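You operate a simulated robot arm through the tools that you are given. There is no shell and no other tool. Be economical: measure what you need, move in short steps, check, and stop when the job is done.

The job below is to be done with a simulated robot arm. You get a single attempt, and the scene is never put back.

TASK
Wipe the condensation and the wet sill with the yellow cloth, lay it on the rack, open the vent.
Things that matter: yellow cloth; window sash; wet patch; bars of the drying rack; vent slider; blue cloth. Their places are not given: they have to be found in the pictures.

It is judged by the outcome, as a careful person would: the job done as asked, and still so three seconds after it is handed in. It fails if anything else is knocked over, pushed out of place, dropped, spilled or broken. Flat cloth is picked up by pressing the open fingertips on it (5 to 10 N) and closing them slowly along it; thin cloth reads only 2 to 8 mm in the jaws.

THE ROBOT
A 6-joint arm with a two-finger parallel gripper, fixed in place. Base frame: the origin is at the foot of the arm, x ahead of it, y to its left, z up. Lengths are in m, angles in rad, forces in N, time in s.
With the tool pointing down near the work surface it reaches from about 0.16 to 0.74 m from the base axis. Its first joint turns from -2.897 to 2.897 rad. Payload 3.91 kg.
The tool frame sits at the grasp point between the pads (the TCP): z along the fingers, y along the line on which they close. The tips reach 0.03 m beyond it. Largest opening 0.11 m; finger width 0.02, thickness 0.01; the body of the gripper, 0.048 by 0.112 m, starts 0.055 m behind the TCP.
Orientation is that of the tool frame in the base frame, as a unit quaternion [x, y, z, w]. With the fingers straight down and closing along the base's y, the tool's x points along the base's -x, its y along +y and its z along -z.

THE INTERFACE
- The arm moves only by the tool servo_tool. Its argument "targets" is a list of rows, each a list of 6 numbers: the shift along the base's x, y, z in m, then the turn, a rotation vector about the base's x, y, z in rad. In form: [[tx, ty, tz, ax, ay, az], ...]. A call has 1 to 8 rows; each row shifts and turns the commanded pose from where the row before left it. "jaw" is the finger opening in m, from 0 to 0.11, set as the call begins (left out, the last holds). Rows are played at 5 a second. More than 0.05 m and 0.15 rad between two rows, or a gripper value outside its range, and nothing of the call is played. Where a pose cannot be reached the arm comes as near as it can. A force on the tool above 40 N (or 10 N above the force at the start of the call, whichever is more), or a blocked arm, ends the call early, and 0.2 s more pass. Each finger travels about 0.045 m/s and halts on what it meets, pressing with about 44 N; the grip force reading is that of the motor and also rises with nothing between the fingers. The clock runs only during rows and for 0.2 s after the last one: add rows that do not move to give the fingers time. The reply holds the time, the measured pose of the TCP, the force on the tool along the base axes, the opening and the grip force, in the units named above and with some noise, and new pictures: "show" is both (left out), scene, wrist or none.
- Cameras (640 x 400 px; columns grow to the right, rows downward): "scene" is fixed at [0.4006, -0.6514, 1.6214]; the picture's right is [1.00, 0.04, 0.00], its down [0.02, -0.60, -0.80] and it looks along [-0.03, 0.80, -0.60] (base axes); focal length 337 px, centre (320, 200). "wrist" rides on the gripper at [-0.036, 0, -0.057] in the tool frame; the picture's right is [0.00, -1.00, 0.00], its down [0.97, 0.00, -0.24] and it looks along [0.24, 0.00, 0.97] (tool axes); focal length 218 px, centre (320, 200).
- move_column(by): slides the trunk up (or, below 0, down) by that many m; the arm rides with it, the base frame stays. It gives what a move gives, with no picture.
- point_at(camera, pixels): for up to 12 pixels [column, row] of the newest picture of that camera ("zoom" is the newest enlarged one), the place [x, y, z] in the base frame of the surface seen there, good to about 0.002 m. No time passes.
- inspect(camera, box): a new picture of the part [left, top, right, bottom] of that camera's present view, enlarged. No time passes.
- job_done(): hands the job in; it is judged then, once.

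Keep the steps short. Do not move on a guess: measure, check each grasp and each placing, and mend mistakes. In all there are 80 turns and 120 pictures (those below and enlarged ones count). Leave the gripper open and the arm clear of the work at the hand-in unless told otherwise, and finish with a single line.

The tools are called by a JSON object that holds its "name" and its "arguments". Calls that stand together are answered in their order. servo_tool: Moves the arm, as the interface text tells. Its arguments: {"type":"object","properties":{"targets":{"type":"array"},"jaw":{"type":"number"},"show":{"type":"string","enum":["both","scene","wrist","none"]}},"required":["targets"]} The other tools are called the same way: move_column (by) slides the trunk up or down; point_at (camera, pixels) gives the place of the surface under pixels of a picture; inspect (camera, box) takes an enlarged picture of a part of a camera's view; job_done () hands the job in.

At the start:

```text
t: 0.0
tool_pos: [0.0984, 0.3098, 1.327]
ee_rot: [0.001, 1.0, 0.001, 0.0]
contact_force: [-0.1, -0.4, 0.1]
grip_width: 0.1099
grip_force: 0.0
trunk travel left (down, up): [-0.525, 0.065]
```

scene: 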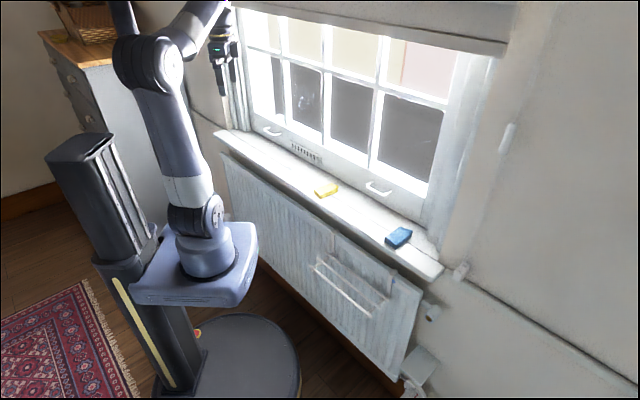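
wrist: 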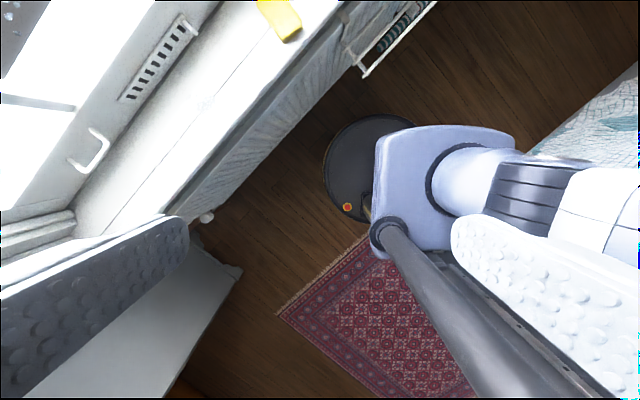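

I see a window with a sill, yellow cloth near (326,188), blue cloth near (398,237), a rack on the radiator near (345,285) and a vent near (306,153). I'll enlarge these parts.

{"name": "inspect", "arguments": {"camera": "scene", "box": [210, 110, 450, 260]}}

{"name": "inspect", "arguments": {"camera": "scene", "box": [230, 0, 500, 170]}}

{"name": "inspect", "arguments": {"camera": "scene", "box": [280, 220, 440, 320]}}

```text
2.67 times, centred on (330, 185) of scene
```

zoom: 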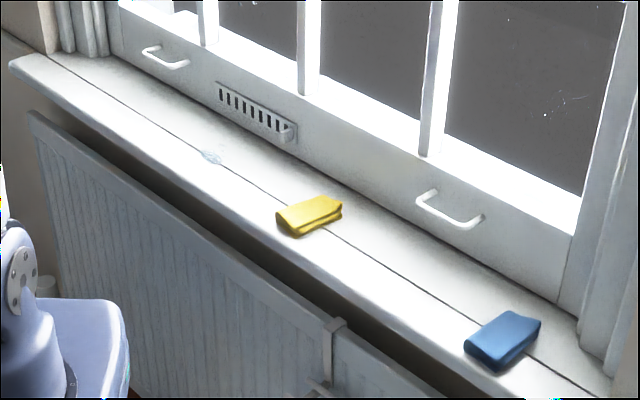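

```text
2.35 times, centred on (365, 85) of scene
```

zoom: 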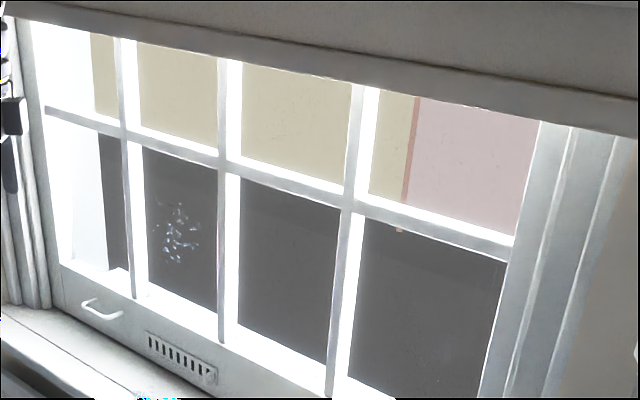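

```text
4.00 times, centred on (360, 270) of scene
```

zoom: 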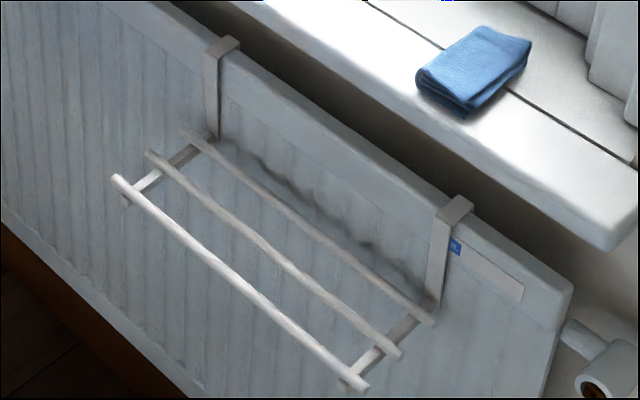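

Condensation appears at scene (304,99), the wet patch at (289,169), the slider knob at (318,160). I'll measure these.

{"name": "point_at", "arguments": {"camera": "scene", "pixels": [[304, 99], [300, 85], [305, 110], [296, 98], [313, 96], [289, 169], [284, 165], [294, 171], [318, 160], [293, 146], [320, 166], [323, 122]]}}

{"name": "point_at", "arguments": {"camera": "zoom", "pixels": [[118, 180], [365, 385], [150, 155], [398, 353], [185, 132], [430, 320], [222, 45], [455, 205], [480, 60], [520, 290], [300, 120], [250, 280]]}}

{"name": "inspect", "arguments": {"camera": "scene", "box": [270, 135, 350, 205]}}

```text
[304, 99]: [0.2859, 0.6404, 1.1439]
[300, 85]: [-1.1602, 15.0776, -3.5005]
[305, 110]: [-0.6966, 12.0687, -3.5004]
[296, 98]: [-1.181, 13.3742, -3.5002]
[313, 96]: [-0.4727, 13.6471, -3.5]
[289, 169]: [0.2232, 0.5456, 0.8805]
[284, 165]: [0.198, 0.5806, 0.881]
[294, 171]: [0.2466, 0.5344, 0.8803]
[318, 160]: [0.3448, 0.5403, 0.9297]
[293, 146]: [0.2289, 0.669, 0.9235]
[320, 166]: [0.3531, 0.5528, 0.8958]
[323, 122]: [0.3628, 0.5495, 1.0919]
```

```text
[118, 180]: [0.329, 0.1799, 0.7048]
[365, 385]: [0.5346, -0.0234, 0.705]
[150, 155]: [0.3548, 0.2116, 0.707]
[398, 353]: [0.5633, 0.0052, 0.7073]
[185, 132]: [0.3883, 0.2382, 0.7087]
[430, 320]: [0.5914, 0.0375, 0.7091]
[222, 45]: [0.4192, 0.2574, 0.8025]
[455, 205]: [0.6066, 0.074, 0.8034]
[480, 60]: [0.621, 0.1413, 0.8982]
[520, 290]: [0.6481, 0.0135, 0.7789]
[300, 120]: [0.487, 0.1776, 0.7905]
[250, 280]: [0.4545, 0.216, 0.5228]
```

```text
5.71 times, centred on (310, 170) of scene
```

zoom: 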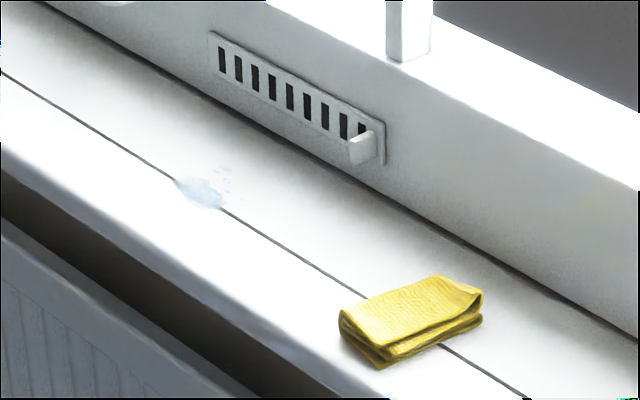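

The window runs at about 45°: along-direction ≈ (0.71,-0.70), outward normal ≈ (0.70,0.71). I'll measure the cloth, vent and sill on this zoom, and enlarge the panes.

{"name": "point_at", "arguments": {"camera": "zoom", "pixels": [[345, 315], [440, 280], [480, 295], [380, 365], [410, 315], [362, 150], [352, 150], [375, 140], [178, 180], [200, 195], [220, 208], [218, 178]]}}

{"name": "inspect", "arguments": {"camera": "scene", "box": [280, 65, 344, 125]}}

{"name": "inspect", "arguments": {"camera": "scene", "box": [370, 85, 460, 185]}}

```text
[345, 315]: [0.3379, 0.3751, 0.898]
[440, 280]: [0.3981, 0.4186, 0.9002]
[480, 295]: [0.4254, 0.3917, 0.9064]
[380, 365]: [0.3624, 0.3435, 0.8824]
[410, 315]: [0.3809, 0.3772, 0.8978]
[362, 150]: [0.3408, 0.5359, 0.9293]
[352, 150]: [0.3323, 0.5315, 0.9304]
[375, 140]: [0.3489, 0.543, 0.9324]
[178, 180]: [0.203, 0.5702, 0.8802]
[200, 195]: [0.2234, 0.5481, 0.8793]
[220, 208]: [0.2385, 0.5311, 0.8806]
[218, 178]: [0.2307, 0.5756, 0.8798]
```

```text
6.67 times, centred on (312, 95) of scene
```

zoom: 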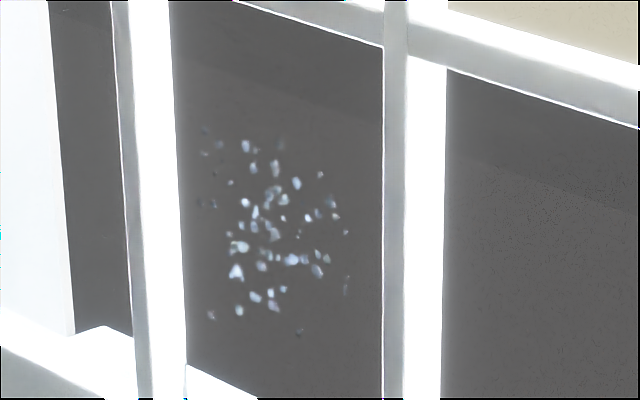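

```text
4.00 times, centred on (415, 135) of scene
```

zoom: 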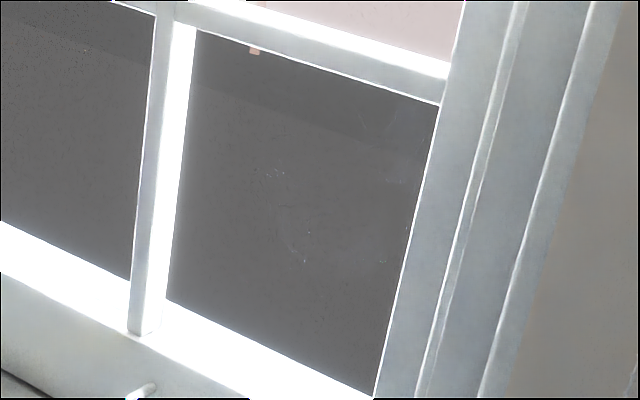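

Condensation is only in the second pane: about (0.29,0.64), z 1.09–1.20. The wet patch is at (0.22,0.55). The cloth is centred near (0.381,0.381), about 4 cm along the window, 8 cm across and 2 cm thick. The knob is at (0.34,0.536,0.93). I'll move above the cloth, turning 45° so the fingers close along the window.

{"name": "servo_tool", "arguments": {"targets": [[0.035, 0.009, -0.02, 0, 0, 0.098], [0.035, 0.009, -0.02, 0, 0, 0.098], [0.035, 0.009, -0.02, 0, 0, 0.098], [0.035, 0.009, -0.02, 0, 0, 0.098], [0.035, 0.009, -0.02, 0, 0, 0.098], [0.035, 0.009, -0.02, 0, 0, 0.098], [0.035, 0.009, -0.02, 0, 0, 0.098], [0.038, 0.009, -0.02, 0, 0, 0.099]]}}

```text
t: 1.8
tool_pos: [0.3831, 0.3823, 1.166]
ee_rot: [-0.384, 0.923, 0.001, -0.001]
contact_force: [0.1, 0.0, -0.5]
grip_width: 0.1101
grip_force: 0.0
trunk travel left (down, up): [-0.525, 0.065]
```

scene: 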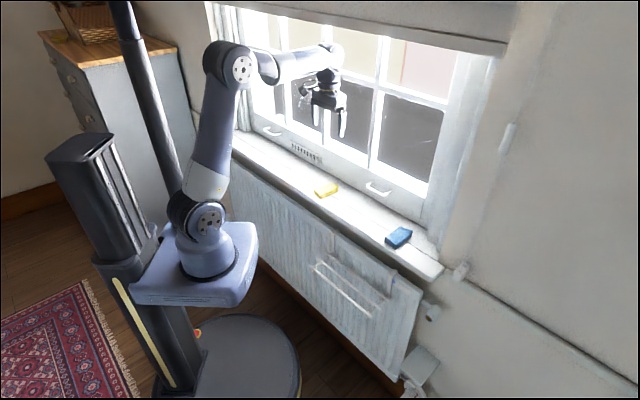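
wrist: 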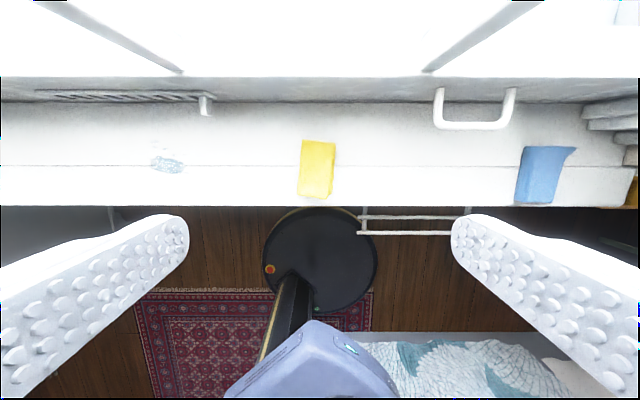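

Now aligned. I'll descend some 0.13 m and measure the cloth, wet patch and vent in the wrist view.

{"name": "servo_tool", "arguments": {"targets": [[0, 0, -0.045, 0, 0, 0], [0, 0, -0.045, 0, 0, 0], [0, 0, -0.04, 0, 0, 0]], "show": "wrist"}}

{"name": "inspect", "arguments": {"camera": "wrist", "box": [220, 60, 420, 185]}}

{"name": "point_at", "arguments": {"camera": "zoom", "pixels": [[320, 200], [250, 100], [250, 300], [390, 100], [390, 300], [320, 60], [320, 340], [100, 200], [550, 200], [100, 340], [320, 130], [320, 270]]}}

```text
t: 2.6
tool_pos: [0.3827, 0.3839, 1.0358]
ee_rot: [-0.382, 0.924, -0.001, 0.0]
contact_force: [0.2, 0.3, 1.0]
grip_width: 0.1097
grip_force: 0.1
trunk travel left (down, up): [-0.525, 0.065]
```

wrist: 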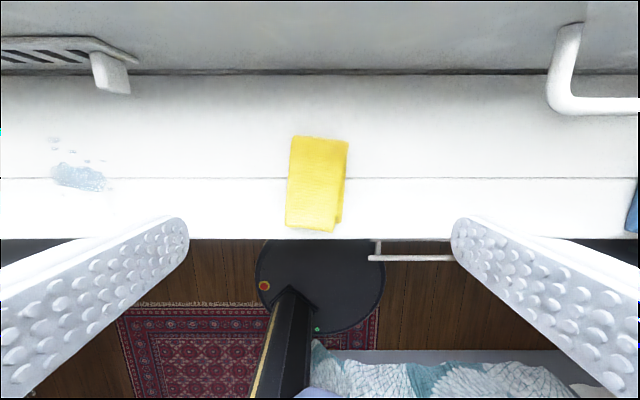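

```text
3.20 times, centred on (320, 122) of wrist
```

zoom: 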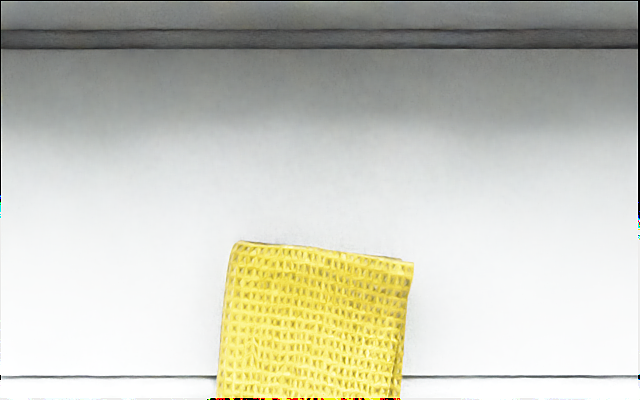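

```text
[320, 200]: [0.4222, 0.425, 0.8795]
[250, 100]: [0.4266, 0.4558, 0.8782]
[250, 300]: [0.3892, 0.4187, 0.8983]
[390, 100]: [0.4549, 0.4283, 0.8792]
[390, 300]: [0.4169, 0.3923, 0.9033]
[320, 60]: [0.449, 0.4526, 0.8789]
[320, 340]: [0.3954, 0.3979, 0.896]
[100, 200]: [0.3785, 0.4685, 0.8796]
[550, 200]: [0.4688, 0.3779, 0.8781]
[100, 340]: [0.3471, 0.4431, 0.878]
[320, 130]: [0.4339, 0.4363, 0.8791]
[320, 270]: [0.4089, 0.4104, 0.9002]
```

Measuring in the wrist picture: cloth corners, vent, wet patch and sill edge.

{"name": "point_at", "arguments": {"camera": "wrist", "pixels": [[294, 140], [345, 144], [332, 228], [289, 223], [317, 183], [320, 237], [52, 165], [105, 185], [58, 140], [98, 162], [110, 85], [320, 20]]}}

{"name": "inspect", "arguments": {"camera": "wrist", "box": [0, 20, 160, 120]}}

```text
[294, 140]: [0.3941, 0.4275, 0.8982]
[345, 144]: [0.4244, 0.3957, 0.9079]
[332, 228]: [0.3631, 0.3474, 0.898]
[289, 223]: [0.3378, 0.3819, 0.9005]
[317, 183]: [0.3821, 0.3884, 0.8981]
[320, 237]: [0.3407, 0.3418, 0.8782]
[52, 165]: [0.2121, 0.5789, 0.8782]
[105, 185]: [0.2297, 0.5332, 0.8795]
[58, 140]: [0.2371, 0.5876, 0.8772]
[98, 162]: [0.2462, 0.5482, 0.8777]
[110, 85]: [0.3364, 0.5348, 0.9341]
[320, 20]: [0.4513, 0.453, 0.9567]
```

```text
4.00 times, centred on (80, 70) of wrist
```

zoom: 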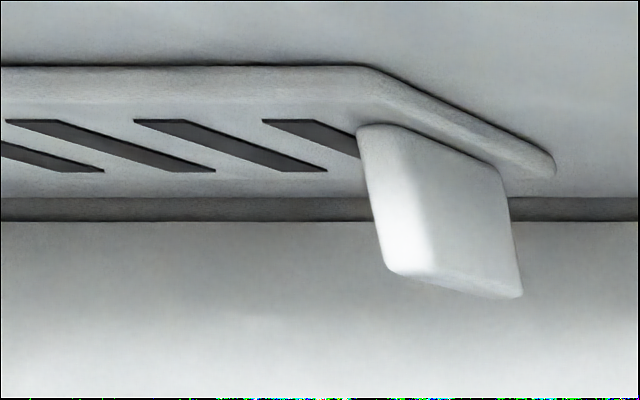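

The cloth is centred at (0.380,0.388), turned about 6° from the window line, with its top at about 0.899. I'll align, set the jaw to 0.075 and go down beside it, stopping short.

{"name": "servo_tool", "arguments": {"targets": [[-0.003, 0.004, -0.04, 0, 0, -0.11], [0, 0, -0.035, 0, 0, 0], [0, 0, -0.02, 0, 0, 0]], "jaw": 0.075}}

```text
t: 3.4
tool_pos: [0.3771, 0.3879, 0.9405]
ee_rot: [-0.332, 0.943, 0.0, 0.0]
contact_force: [0.2, -0.9, -0.3]
grip_width: 0.0751
grip_force: 0.0
trunk travel left (down, up): [-0.525, 0.065]
```

scene: 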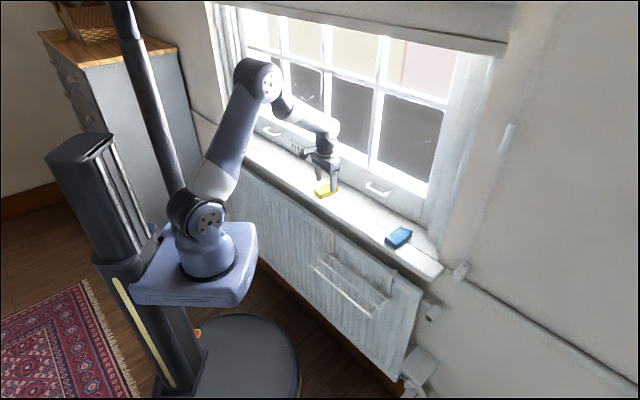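
wrist: 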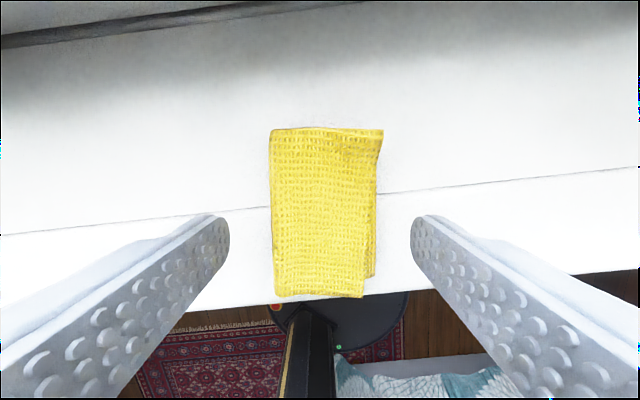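

The cloth is centred between the fingers. I'll lower 0.025 m and close in stages.

{"name": "servo_tool", "arguments": {"targets": [[0.002, 0, -0.0125, 0, 0, 0], [0, 0, -0.0125, 0, 0, 0], [0, 0, 0, 0, 0, 0]], "jaw": 0.06, "show": "none"}}

{"name": "servo_tool", "arguments": {"targets": [[0, 0, 0, 0, 0, 0], [0, 0, 0, 0, 0, 0]], "jaw": 0.04, "show": "wrist"}}

```text
t: 4.2
tool_pos: [0.3799, 0.3875, 0.9164]
ee_rot: [-0.332, 0.943, 0.0, 0.0]
contact_force: [-1.0, -0.6, 0.3]
grip_width: 0.06
grip_force: 0.1
trunk travel left (down, up): [-0.525, 0.065]
```

```text
t: 4.8
tool_pos: [0.3805, 0.3875, 0.9168]
ee_rot: [-0.331, 0.944, 0.0, 0.0]
contact_force: [0.0, 0.0, 0.4]
grip_width: 0.0527
grip_force: 43.6
trunk travel left (down, up): [-0.525, 0.065]
```

wrist: 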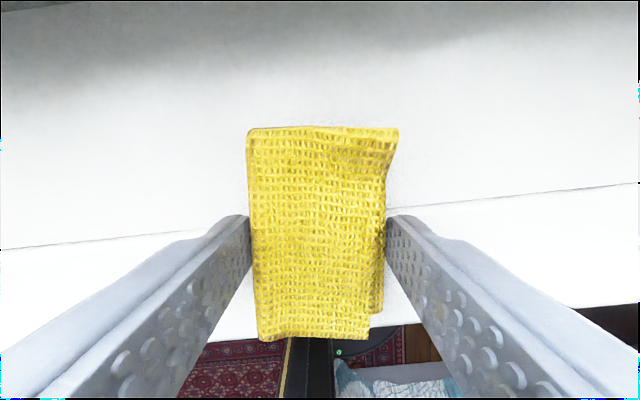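

The fingers halted at 0.053 m with 44 N: the folded cloth behaves as a firm block. I'll lift slightly to check the grasp.

{"name": "servo_tool", "arguments": {"targets": [[0, 0, 0.02, 0, 0, 0], [0, 0, 0.03, 0, 0, 0], [0, 0, 0, 0, 0, 0]], "jaw": 0.03}}

{"name": "inspect", "arguments": {"camera": "scene", "box": [280, 140, 370, 210]}}

```text
t: 5.6
tool_pos: [0.3787, 0.3865, 0.9663]
ee_rot: [-0.331, 0.943, 0.0, 0.0]
contact_force: [-0.5, -0.2, -0.8]
grip_width: 0.0527
grip_force: 44.3
trunk travel left (down, up): [-0.525, 0.065]
```

scene: 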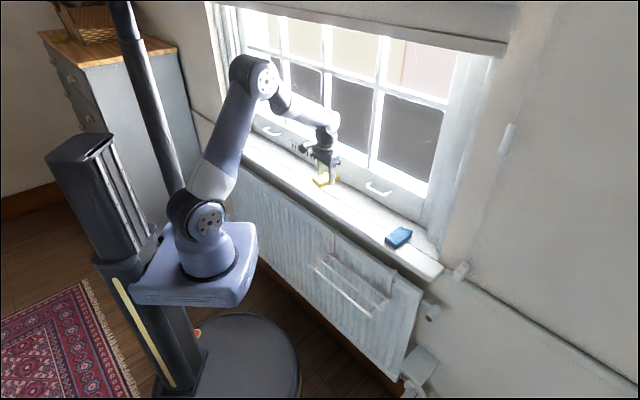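
wrist: 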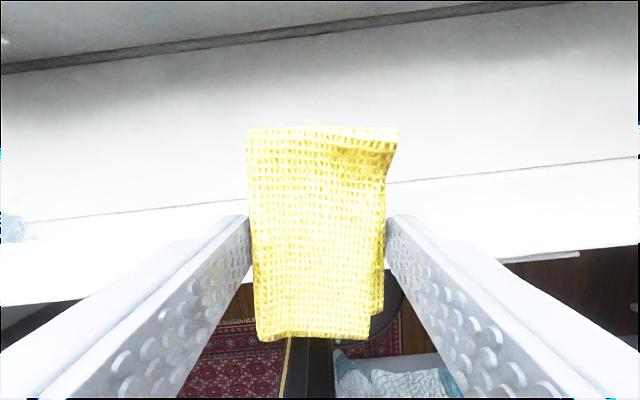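

```text
5.71 times, centred on (325, 175) of scene
```

zoom: 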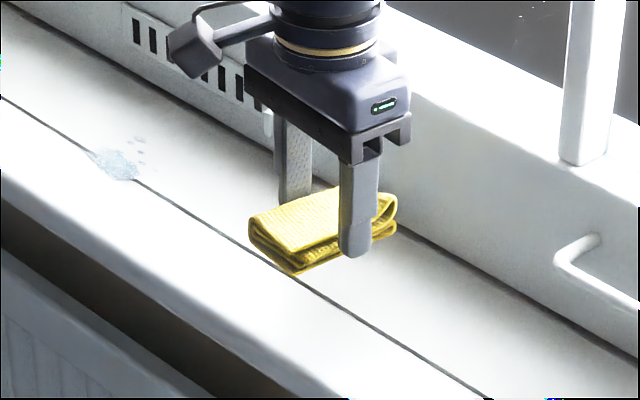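

The cloth is held firmly, about 5 mm proud of the tips. Next I rise and back off toward the front of the pane, fix the yaw and pitch the tool forward toward the glass.

{"name": "servo_tool", "arguments": {"targets": [[-0.02, -0.01, 0.04, 0, 0, 0.055], [-0.025, -0.005, 0.035, 0, 0, 0.055], [-0.025, 0.02, 0.025, 0.099, -0.099, 0], [-0.025, 0.02, 0.02, 0.099, -0.099, 0], [-0.025, 0.025, 0.02, 0.099, -0.099, 0], [-0.025, 0.025, 0.015, 0.099, -0.099, 0], [-0.025, 0.02, 0.015, 0.099, -0.099, 0], [-0.02, 0.02, 0.01, 0.099, -0.099, 0]]}}

```text
t: 7.4
tool_pos: [0.189, 0.5025, 1.1484]
ee_rot: [-0.35, 0.843, 0.157, 0.377]
contact_force: [-0.5, -0.1, -0.3]
grip_width: 0.0527
grip_force: 44.2
trunk travel left (down, up): [-0.525, 0.065]
```

scene: 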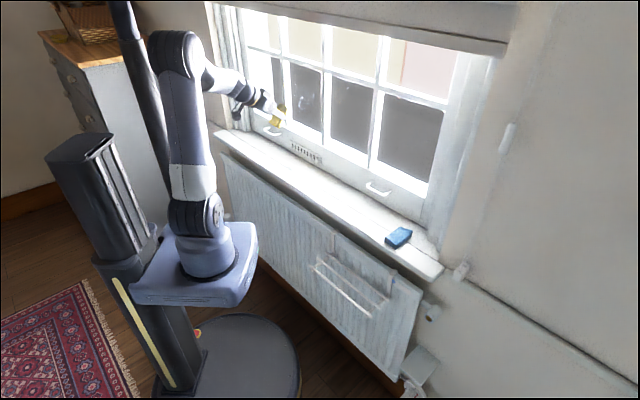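
wrist: 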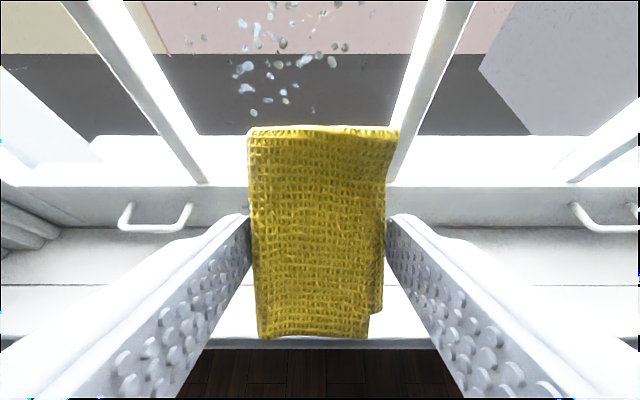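

Pitched about 48°; the drops are ahead at (285,60). I'll pitch the rest of the way.

{"name": "servo_tool", "arguments": {"targets": [[0, 0, 0, 0.103, -0.103, 0], [0, 0, 0, 0.103, -0.103, 0], [0, 0, 0, 0.103, -0.103, 0], [0, 0, 0, 0.103, -0.103, 0], [0, 0, 0, 0.103, -0.103, 0], [0, 0, 0, 0, 0, 0]]}}

```text
t: 8.8
tool_pos: [0.19, 0.5015, 1.1466]
ee_rot: [-0.271, 0.654, 0.271, 0.652]
contact_force: [-0.7, 1.2, -0.8]
grip_width: 0.0525
grip_force: 44.2
trunk travel left (down, up): [-0.525, 0.065]
```

scene: 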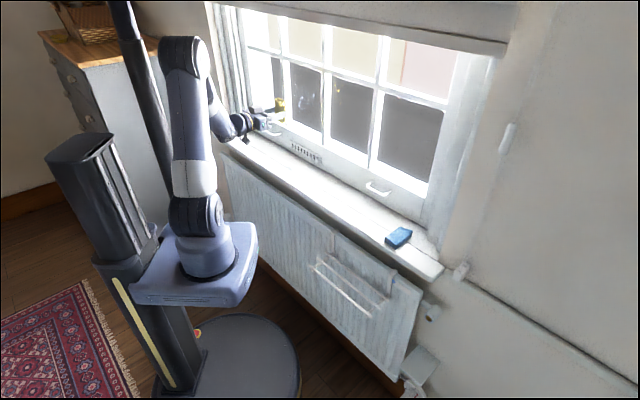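
wrist: 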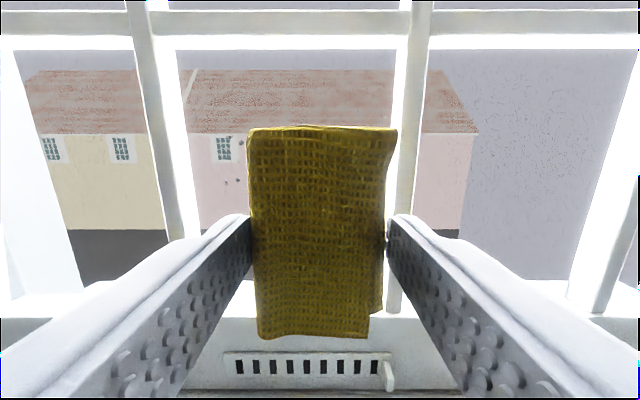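

Now facing the glass. I'll measure the mullions, crossbar, drops and rail.

{"name": "point_at", "arguments": {"camera": "wrist", "pixels": [[158, 150], [164, 180], [408, 150], [402, 190], [300, 22], [300, 42], [240, 180], [226, 183], [240, 137], [228, 320], [388, 372], [160, 135]]}}

{"name": "inspect", "arguments": {"camera": "wrist", "box": [120, 0, 440, 200]}}

```text
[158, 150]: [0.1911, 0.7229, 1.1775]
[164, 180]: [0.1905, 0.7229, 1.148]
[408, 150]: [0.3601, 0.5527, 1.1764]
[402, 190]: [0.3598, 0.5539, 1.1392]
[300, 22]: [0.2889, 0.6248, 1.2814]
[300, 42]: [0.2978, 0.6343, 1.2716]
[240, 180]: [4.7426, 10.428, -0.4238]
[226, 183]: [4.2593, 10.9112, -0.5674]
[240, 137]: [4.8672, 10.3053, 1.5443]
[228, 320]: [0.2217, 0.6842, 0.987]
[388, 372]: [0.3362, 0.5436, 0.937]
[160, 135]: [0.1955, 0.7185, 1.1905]
```

```text
2.00 times, centred on (280, 100) of wrist
```

zoom: 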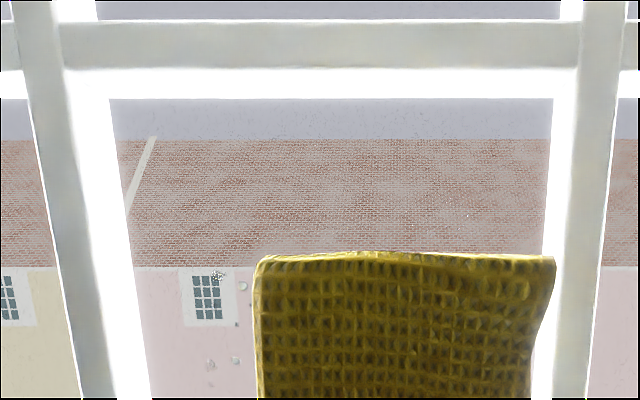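

{"name": "point_at", "arguments": {"camera": "zoom", "pixels": [[243, 287], [210, 364], [236, 361], [212, 369], [560, 85], [300, 85], [90, 200], [135, 300], [217, 277], [558, 300]]}}

{"name": "inspect", "arguments": {"camera": "scene", "box": [285, 75, 335, 125]}}

```text
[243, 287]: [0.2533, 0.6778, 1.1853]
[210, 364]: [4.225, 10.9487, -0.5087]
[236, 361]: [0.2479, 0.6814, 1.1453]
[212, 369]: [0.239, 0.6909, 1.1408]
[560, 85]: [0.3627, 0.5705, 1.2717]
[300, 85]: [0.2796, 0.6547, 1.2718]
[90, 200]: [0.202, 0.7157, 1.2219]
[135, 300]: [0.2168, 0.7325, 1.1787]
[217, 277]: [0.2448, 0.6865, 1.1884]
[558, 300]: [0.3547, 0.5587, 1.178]
```

```text
8.00 times, centred on (310, 100) of scene
```

zoom: 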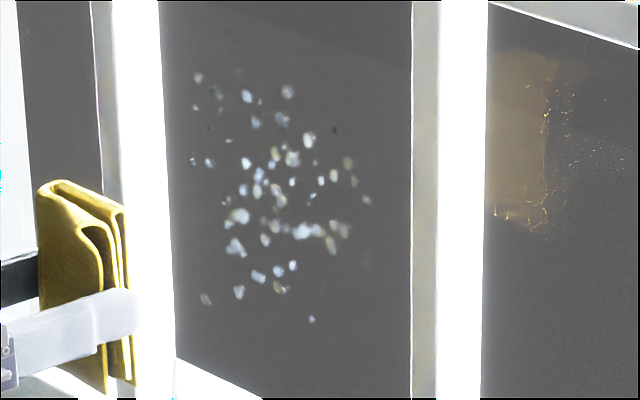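

I'll measure the drop extents precisely on this zoom.

{"name": "point_at", "arguments": {"camera": "zoom", "pixels": [[198, 78], [288, 92], [367, 200], [312, 320], [206, 299], [239, 292], [280, 288], [344, 230], [310, 139], [194, 161], [210, 163], [348, 163]]}}

```text
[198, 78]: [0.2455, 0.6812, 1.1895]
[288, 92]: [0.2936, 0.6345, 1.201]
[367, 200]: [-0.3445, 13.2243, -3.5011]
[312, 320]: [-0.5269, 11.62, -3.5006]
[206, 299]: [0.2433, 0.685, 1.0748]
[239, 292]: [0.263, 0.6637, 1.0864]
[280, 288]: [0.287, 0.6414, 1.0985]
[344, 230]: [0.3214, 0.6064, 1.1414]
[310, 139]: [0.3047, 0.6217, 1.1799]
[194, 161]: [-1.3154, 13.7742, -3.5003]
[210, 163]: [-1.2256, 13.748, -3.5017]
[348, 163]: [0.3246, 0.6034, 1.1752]
```

Drops span u −0.32…−0.185 along the window and z 1.07…1.21; the glass is at n≈0.657. I'll go to the right-top start (u=-0.195, z=1.18), 2 cm short of contact.

{"name": "servo_tool", "arguments": {"targets": [[0.0321, 0.0202, 0.0113, 0, 0, 0], [0.0321, 0.0202, 0.0113, 0, 0, 0], [0.0321, 0.0202, 0.0113, 0, 0, 0], [0, 0, 0, 0, 0, 0]], "show": "scene"}}

{"name": "inspect", "arguments": {"camera": "scene", "box": [270, 60, 370, 130]}}

```text
t: 9.8
tool_pos: [0.2875, 0.5605, 1.1799]
ee_rot: [-0.271, 0.655, 0.27, 0.652]
contact_force: [-0.1, 0.4, -0.3]
grip_width: 0.0527
grip_force: 44.1
trunk travel left (down, up): [-0.525, 0.065]
```

scene: 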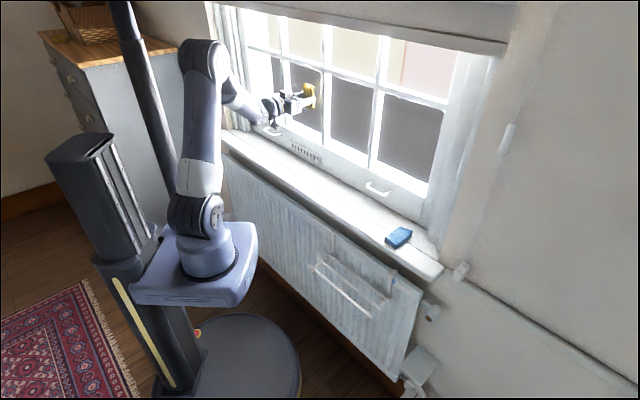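

```text
5.71 times, centred on (320, 95) of scene
```

zoom: 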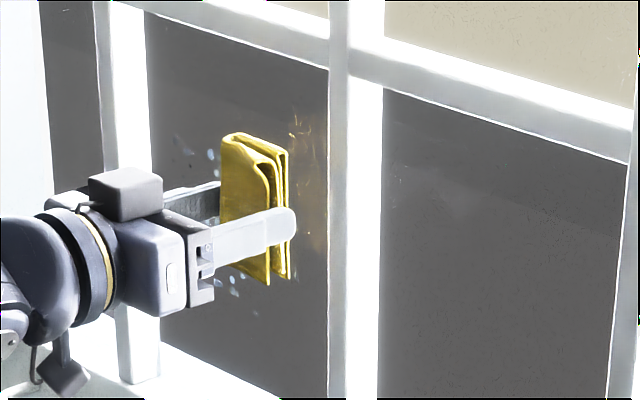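

Clear and aligned. I'll creep toward the glass.

{"name": "servo_tool", "arguments": {"targets": [[0.0042, 0.0042, 0, 0, 0, 0], [0.0042, 0.0042, 0, 0, 0, 0], [0.0028, 0.0028, 0, 0, 0, 0], [0.0014, 0.0014, 0, 0, 0, 0], [0.0007, 0.0007, 0, 0, 0, 0]], "show": "none"}}

```text
t: 11.0
tool_pos: [0.3015, 0.5745, 1.1798]
ee_rot: [-0.271, 0.654, 0.271, 0.652]
contact_force: [0.9, 0.1, -1.5]
grip_width: 0.0528
grip_force: 44.0
trunk travel left (down, up): [-0.525, 0.065]
```

n is about 0.6195 and there is no contact yet. I'll go on in 1 mm steps.

{"name": "servo_tool", "arguments": {"targets": [[0.0007, 0.0007, 0, 0, 0, 0], [0.0007, 0.0007, 0, 0, 0, 0], [0.0007, 0.0007, 0, 0, 0, 0]], "show": "none"}}

```text
t: 11.8
tool_pos: [0.3013, 0.5767, 1.1807]
ee_rot: [-0.271, 0.654, 0.271, 0.652]
contact_force: [-3.0, -5.5, -2.3]
grip_width: 0.0526
grip_force: 44.2
trunk travel left (down, up): [-0.525, 0.065]
```

In contact at about 6 N. First stroke to the left, 0.12 m.

{"name": "servo_tool", "arguments": {"targets": [[-0.0141, 0.0141, 0, 0, 0, 0], [-0.0141, 0.0141, 0, 0, 0, 0], [-0.0141, 0.0141, 0, 0, 0, 0], [-0.0141, 0.0141, 0, 0, 0, 0], [-0.0141, 0.0141, 0, 0, 0, 0], [-0.0141, 0.0141, 0, 0, 0, 0]], "show": "scene"}}

{"name": "inspect", "arguments": {"camera": "scene", "box": [270, 60, 370, 130]}}

```text
t: 13.2
tool_pos: [0.2146, 0.6608, 1.1802]
ee_rot: [-0.272, 0.654, 0.271, 0.652]
contact_force: [-2.1, -1.3, 0.0]
grip_width: 0.0529
grip_force: 43.8
trunk travel left (down, up): [-0.525, 0.065]
```

scene: 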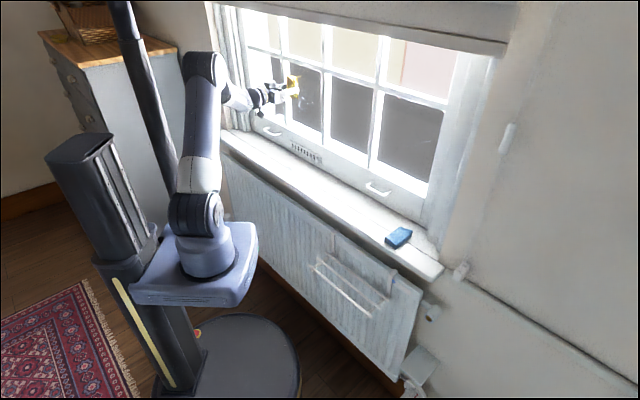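

```text
5.71 times, centred on (320, 95) of scene
```

zoom: 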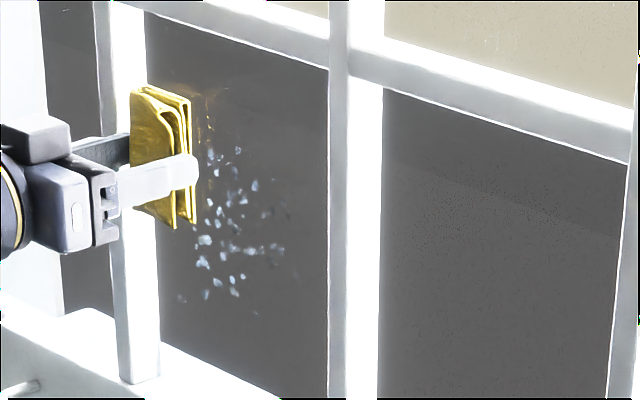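

Many drops still look present. I'll compare at the same zoom as before.

{"name": "inspect", "arguments": {"camera": "scene", "box": [285, 75, 335, 125]}}

```text
8.00 times, centred on (310, 100) of scene
```

zoom: 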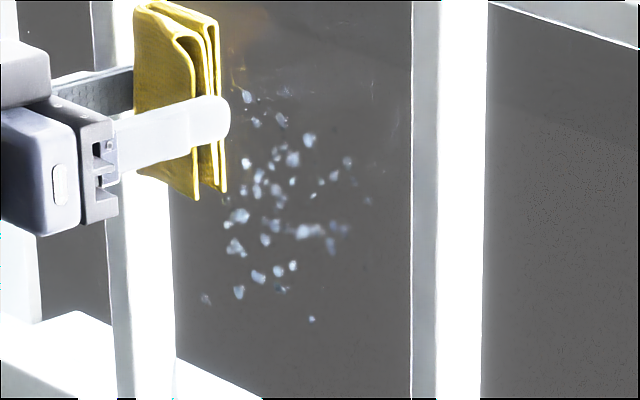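

Only the top drop went; pressure fell during the stroke. I'll press a bit more and check the force.

{"name": "servo_tool", "arguments": {"targets": [[0.0007, 0.0007, 0, 0, 0, 0], [0.0007, 0.0007, 0, 0, 0, 0], [0, 0, 0, 0, 0, 0]], "show": "none"}}

```text
t: 14.0
tool_pos: [0.2169, 0.6622, 1.1811]
ee_rot: [-0.272, 0.654, 0.271, 0.652]
contact_force: [-11.5, -12.9, -4.6]
grip_width: 0.0527
grip_force: 43.7
trunk travel left (down, up): [-0.525, 0.065]
```

About 17 N now. Stroke right, following the window line.

{"name": "servo_tool", "arguments": {"targets": [[0.0141, -0.0141, 0, 0, 0, 0], [0.0141, -0.0141, 0, 0, 0, 0], [0.0141, -0.0141, 0, 0, 0, 0], [0.0141, -0.0141, 0, 0, 0, 0], [0.0141, -0.0141, 0, 0, 0, 0], [0.0141, -0.0141, 0, 0, 0, 0]], "show": "scene"}}

{"name": "inspect", "arguments": {"camera": "scene", "box": [285, 75, 335, 125]}}

```text
t: 15.4
tool_pos: [0.302, 0.5743, 1.1812]
ee_rot: [-0.27, 0.654, 0.27, 0.653]
contact_force: [-8.0, -7.5, -1.2]
grip_width: 0.0525
grip_force: 44.3
trunk travel left (down, up): [-0.525, 0.065]
```

scene: 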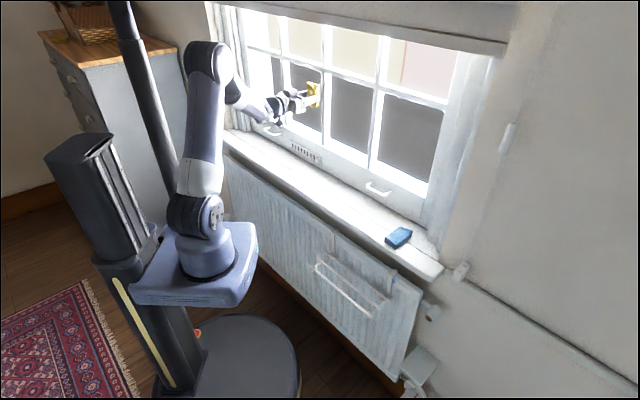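

```text
8.00 times, centred on (310, 100) of scene
```

zoom: 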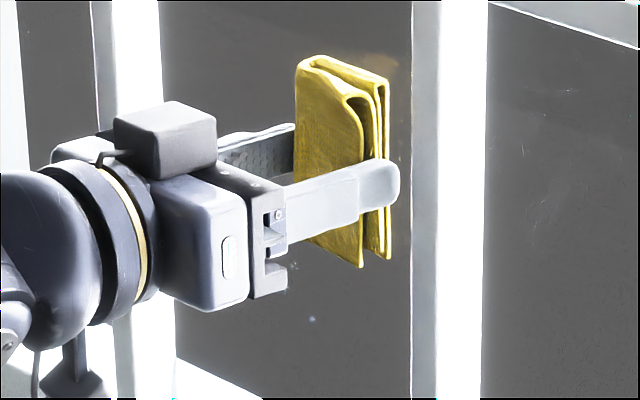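

Much better. With similar pressure, I'll slide down to z≈1.13 and stroke left.

{"name": "servo_tool", "arguments": {"targets": [[0.0003, 0.0003, -0.025, 0, 0, 0], [0.0, 0.0, -0.025, 0, 0, 0], [-0.0141, 0.0141, 0, 0, 0, 0], [-0.0141, 0.0141, 0, 0, 0, 0], [-0.0141, 0.0141, 0, 0, 0, 0], [-0.0141, 0.0141, 0, 0, 0, 0], [-0.0141, 0.0141, 0, 0, 0, 0], [-0.0141, 0.0141, 0, 0, 0, 0]], "show": "scene"}}

{"name": "inspect", "arguments": {"camera": "scene", "box": [285, 75, 335, 125]}}

```text
t: 17.2
tool_pos: [0.2169, 0.6595, 1.1323]
ee_rot: [-0.271, 0.654, 0.27, 0.653]
contact_force: [-9.5, -16.0, -1.8]
grip_width: 0.0529
grip_force: 44.0
trunk travel left (down, up): [-0.525, 0.065]
```

scene: 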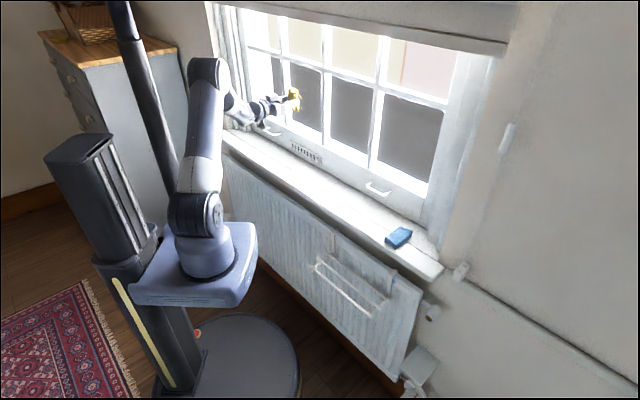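

```text
8.00 times, centred on (310, 100) of scene
```

zoom: 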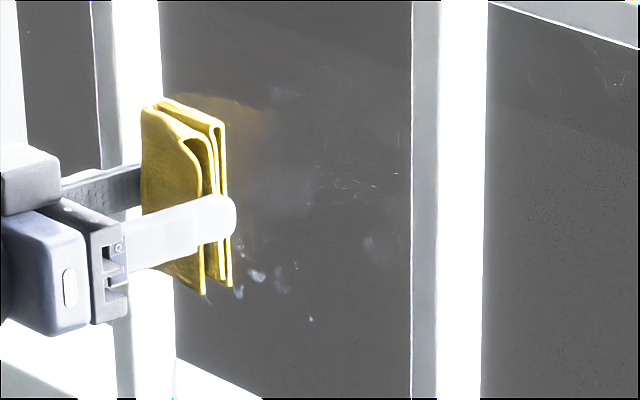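

Good: only the lowest drops remain at (260,280) and (312,320). I'll slide down to z≈1.09 and stroke right.

{"name": "servo_tool", "arguments": {"targets": [[0, 0, -0.022, 0, 0, 0], [0.0, 0.0, -0.022, 0, 0, 0], [0.0141, -0.0141, 0, 0, 0, 0], [0.0141, -0.0141, 0, 0, 0, 0], [0.0141, -0.0141, 0, 0, 0, 0], [0.0141, -0.0141, 0, 0, 0, 0], [0.0141, -0.0141, 0, 0, 0, 0], [0.0141, -0.0141, 0, 0, 0, 0]], "show": "scene"}}

{"name": "inspect", "arguments": {"camera": "scene", "box": [285, 75, 335, 125]}}

```text
t: 19.0
tool_pos: [0.3027, 0.577, 1.0895]
ee_rot: [-0.271, 0.654, 0.27, 0.653]
contact_force: [-17.9, -11.4, -0.8]
grip_width: 0.0528
grip_force: 44.1
trunk travel left (down, up): [-0.525, 0.065]
```

scene: 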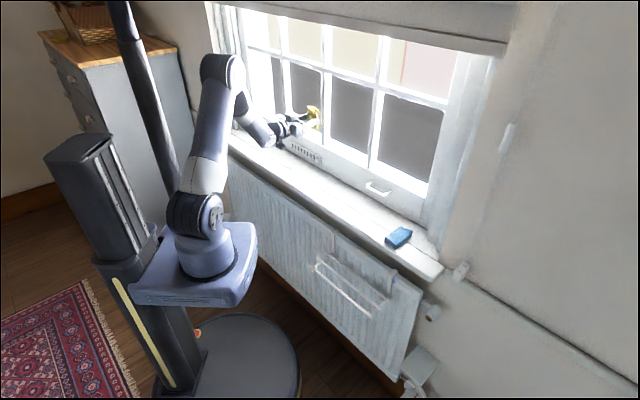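

```text
8.00 times, centred on (310, 100) of scene
```

zoom: 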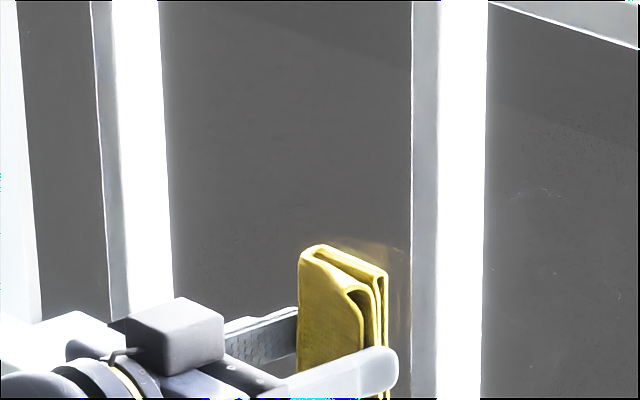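

The upper glass is clean. For thoroughness, one more pass: back left low, then across at z≈1.14.

{"name": "servo_tool", "arguments": {"targets": [[-0.0141, 0.0141, 0, 0, 0, 0], [-0.0141, 0.0141, 0, 0, 0, 0], [-0.0141, 0.0141, 0, 0, 0, 0], [-0.0141, 0.0141, 0, 0, 0, 0], [-0.0141, 0.0141, 0, 0, 0, 0], [-0.0141, 0.0141, 0, 0, 0, 0], [0, 0, 0.025, 0, 0, 0], [0, 0, 0.03, 0, 0, 0]], "show": "none"}}

{"name": "servo_tool", "arguments": {"targets": [[0.0141, -0.0141, 0, 0, 0, 0], [0.0141, -0.0141, 0, 0, 0, 0], [0.0141, -0.0141, 0, 0, 0, 0], [0.0141, -0.0141, 0, 0, 0, 0], [0.0141, -0.0141, 0, 0, 0, 0], [0.0141, -0.0141, 0, 0, 0, 0]], "show": "none"}}

{"name": "servo_tool", "arguments": {"targets": [[-0.035, -0.035, 0, 0, 0, 0], [-0.035, -0.035, 0, 0, 0, 0], [-0.035, -0.035, 0, 0, 0, 0]], "show": "both"}}

{"name": "inspect", "arguments": {"camera": "scene", "box": [280, 65, 344, 125]}}

```text
t: 20.8
tool_pos: [0.2161, 0.6625, 1.1438]
ee_rot: [-0.272, 0.654, 0.271, 0.652]
contact_force: [-16.7, -14.7, -6.1]
grip_width: 0.0529
grip_force: 43.6
trunk travel left (down, up): [-0.525, 0.065]
```

```text
t: 22.2
tool_pos: [0.3012, 0.5771, 1.1424]
ee_rot: [-0.272, 0.654, 0.271, 0.652]
contact_force: [-20.5, -11.8, 1.2]
grip_width: 0.0529
grip_force: 44.6
trunk travel left (down, up): [-0.525, 0.065]
```

```text
t: 23.0
tool_pos: [0.1981, 0.4746, 1.1439]
ee_rot: [-0.27, 0.655, 0.27, 0.652]
contact_force: [0.0, -0.3, 0.0]
grip_width: 0.0527
grip_force: 44.1
trunk travel left (down, up): [-0.525, 0.065]
```

scene: 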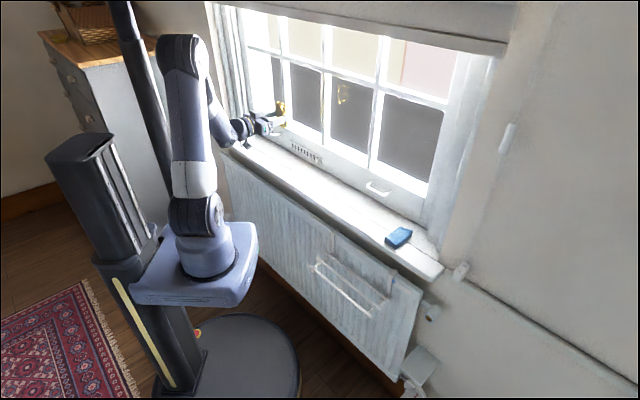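
wrist: 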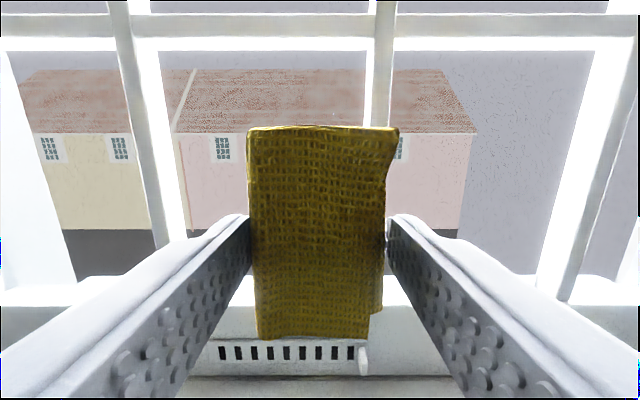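

```text
6.67 times, centred on (312, 95) of scene
```

zoom: 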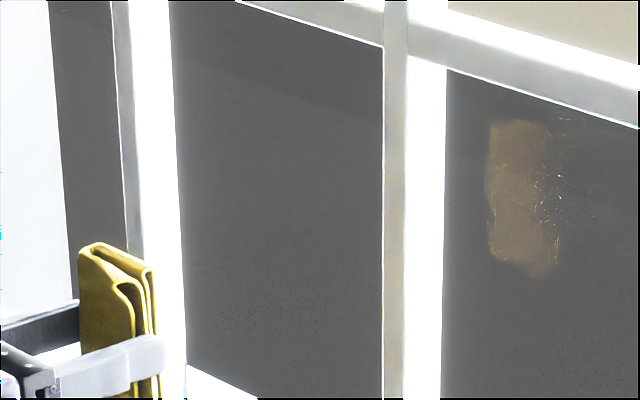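

The pane is clean. Now I pitch back to pointing down.

{"name": "servo_tool", "arguments": {"targets": [[0, 0, 0, -0.101, 0.101, 0], [0, 0, 0, -0.101, 0.101, 0], [0, 0, 0, -0.101, 0.101, 0], [0, 0, 0, -0.101, 0.101, 0], [0, 0, 0, -0.101, 0.101, 0], [0, 0, 0, -0.101, 0.101, 0], [0, 0, 0, -0.101, 0.101, 0], [0, 0, 0, -0.101, 0.101, 0]], "show": "none"}}

{"name": "servo_tool", "arguments": {"targets": [[0, 0, 0, -0.101, 0.101, 0], [0, 0, 0, -0.101, 0.101, 0], [0, 0, 0, -0.0998, 0.0998, 0], [0.028, 0.028, -0.04, 0, 0, 0], [0.028, 0.028, -0.04, 0, 0, 0], [0, 0, -0.04, 0, 0, 0], [0, 0, -0.04, 0, 0, 0], [0, 0, -0.025, 0, 0, 0]]}}

```text
t: 24.8
tool_pos: [0.1978, 0.4736, 1.1423]
ee_rot: [-0.376, 0.903, 0.081, 0.194]
contact_force: [-0.3, -1.5, -1.1]
grip_width: 0.0527
grip_force: 44.0
trunk travel left (down, up): [-0.525, 0.065]
```

```text
refused: row 4 steps farther than a row can; nothing moved
```

A row was too long; I'll retry with smaller steps.

{"name": "servo_tool", "arguments": {"targets": [[0, 0, 0, -0.101, 0.101, 0], [0, 0, 0, -0.101, 0.101, 0], [0, 0, 0, -0.0998, 0.0998, 0], [0.023, 0.017, -0.035, 0, 0, 0], [0.023, 0.017, -0.035, 0, 0, 0], [0.016, 0.016, -0.04, 0, 0, 0], [0, 0, -0.045, 0, 0, 0], [0, 0, -0.035, 0, 0, 0]]}}

```text
t: 26.6
tool_pos: [0.2612, 0.5235, 0.9513]
ee_rot: [-0.382, 0.924, -0.001, -0.001]
contact_force: [0.5, 0.5, 0.2]
grip_width: 0.0526
grip_force: 44.0
trunk travel left (down, up): [-0.525, 0.065]
```

scene: 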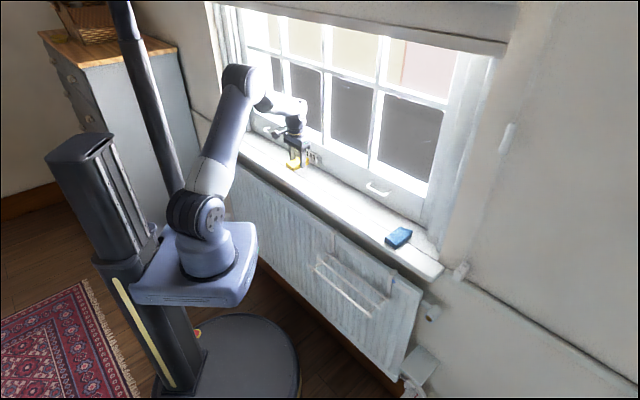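
wrist: 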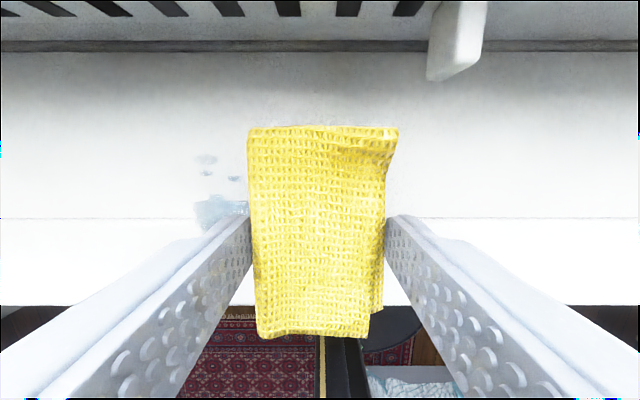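

The tool is vertical with the wet patch just left of the cloth. I'll lower to the sill slowly.

{"name": "servo_tool", "arguments": {"targets": [[0, 0, -0.015, 0, 0, 0], [0, 0, -0.012, 0, 0, 0], [0, 0, -0.005, 0, 0, 0], [0, 0, -0.002, 0, 0, 0], [0, 0, -0.001, 0, 0, 0]], "show": "none"}}

```text
t: 27.8
tool_pos: [0.2604, 0.5241, 0.9175]
ee_rot: [-0.382, 0.924, 0.001, 0.0]
contact_force: [-1.1, -1.2, 5.8]
grip_width: 0.0527
grip_force: 44.2
trunk travel left (down, up): [-0.525, 0.065]
```

In contact at about 6 N. I'll press 1 mm more and sweep left 0.10 m and partly back.

{"name": "servo_tool", "arguments": {"targets": [[0, 0, -0.0012, 0, 0, 0], [-0.0141, 0.0141, 0, 0, 0, 0], [-0.0141, 0.0141, 0, 0, 0, 0], [-0.0141, 0.0141, 0, 0, 0, 0], [-0.0141, 0.0141, 0, 0, 0, 0], [-0.0141, 0.0141, 0, 0, 0, 0], [-0.0071, 0.0071, 0, 0, 0, 0]], "show": "both"}}

```text
t: 29.4
tool_pos: [0.182, 0.5999, 0.9177]
ee_rot: [-0.383, 0.924, 0.001, -0.001]
contact_force: [4.9, -5.3, 16.5]
grip_width: 0.0528
grip_force: 44.0
trunk travel left (down, up): [-0.525, 0.065]
```

scene: 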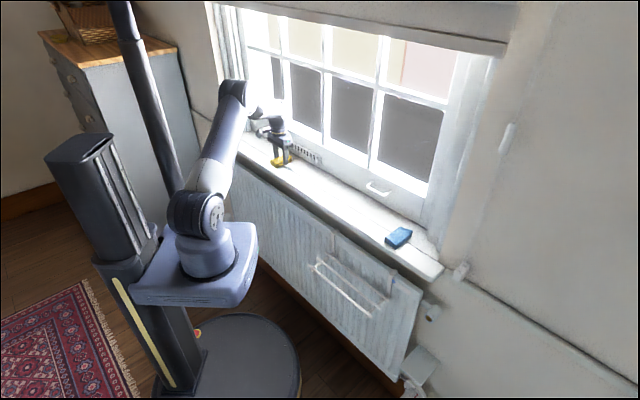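
wrist: 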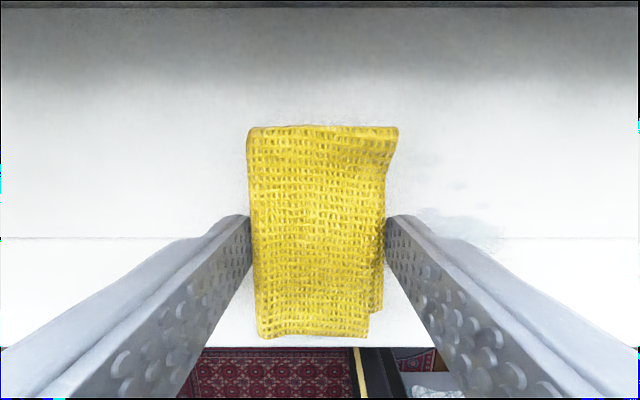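

The patch faded. Sweep right, then left, then right again, slightly forward to also cover the small drops.

{"name": "servo_tool", "arguments": {"targets": [[0.0141, -0.0141, 0, 0, 0, 0], [0.0141, -0.0141, 0, 0, 0, 0], [0.0141, -0.0141, 0, 0, 0, 0], [0.0141, -0.0141, 0, 0, 0, 0], [0.0141, -0.0141, 0, 0, 0, 0], [0.0071, -0.0071, 0, 0, 0, 0]], "show": "none"}}

{"name": "servo_tool", "arguments": {"targets": [[0.007, 0.007, 0, 0, 0, 0], [-0.0141, 0.0141, 0, 0, 0, 0], [-0.0141, 0.0141, 0, 0, 0, 0], [-0.0141, 0.0141, 0, 0, 0, 0], [-0.0141, 0.0141, 0, 0, 0, 0], [-0.0141, 0.0141, 0, 0, 0, 0], [-0.0071, 0.0071, 0, 0, 0, 0]], "show": "wrist"}}

```text
t: 30.8
tool_pos: [0.2614, 0.5243, 0.9162]
ee_rot: [-0.383, 0.924, 0.0, 0.0]
contact_force: [-6.4, 6.5, 22.4]
grip_width: 0.0525
grip_force: 44.0
trunk travel left (down, up): [-0.525, 0.065]
```

```text
t: 32.4
tool_pos: [0.1905, 0.6057, 0.9159]
ee_rot: [-0.383, 0.924, 0.001, 0.0]
contact_force: [7.6, -6.8, 24.4]
grip_width: 0.0525
grip_force: 44.3
trunk travel left (down, up): [-0.525, 0.065]
```

wrist: 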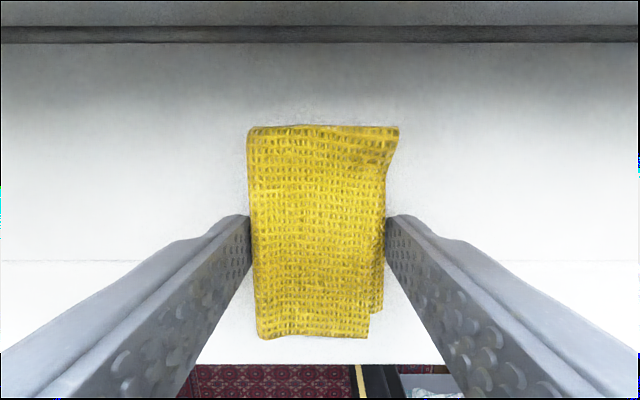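

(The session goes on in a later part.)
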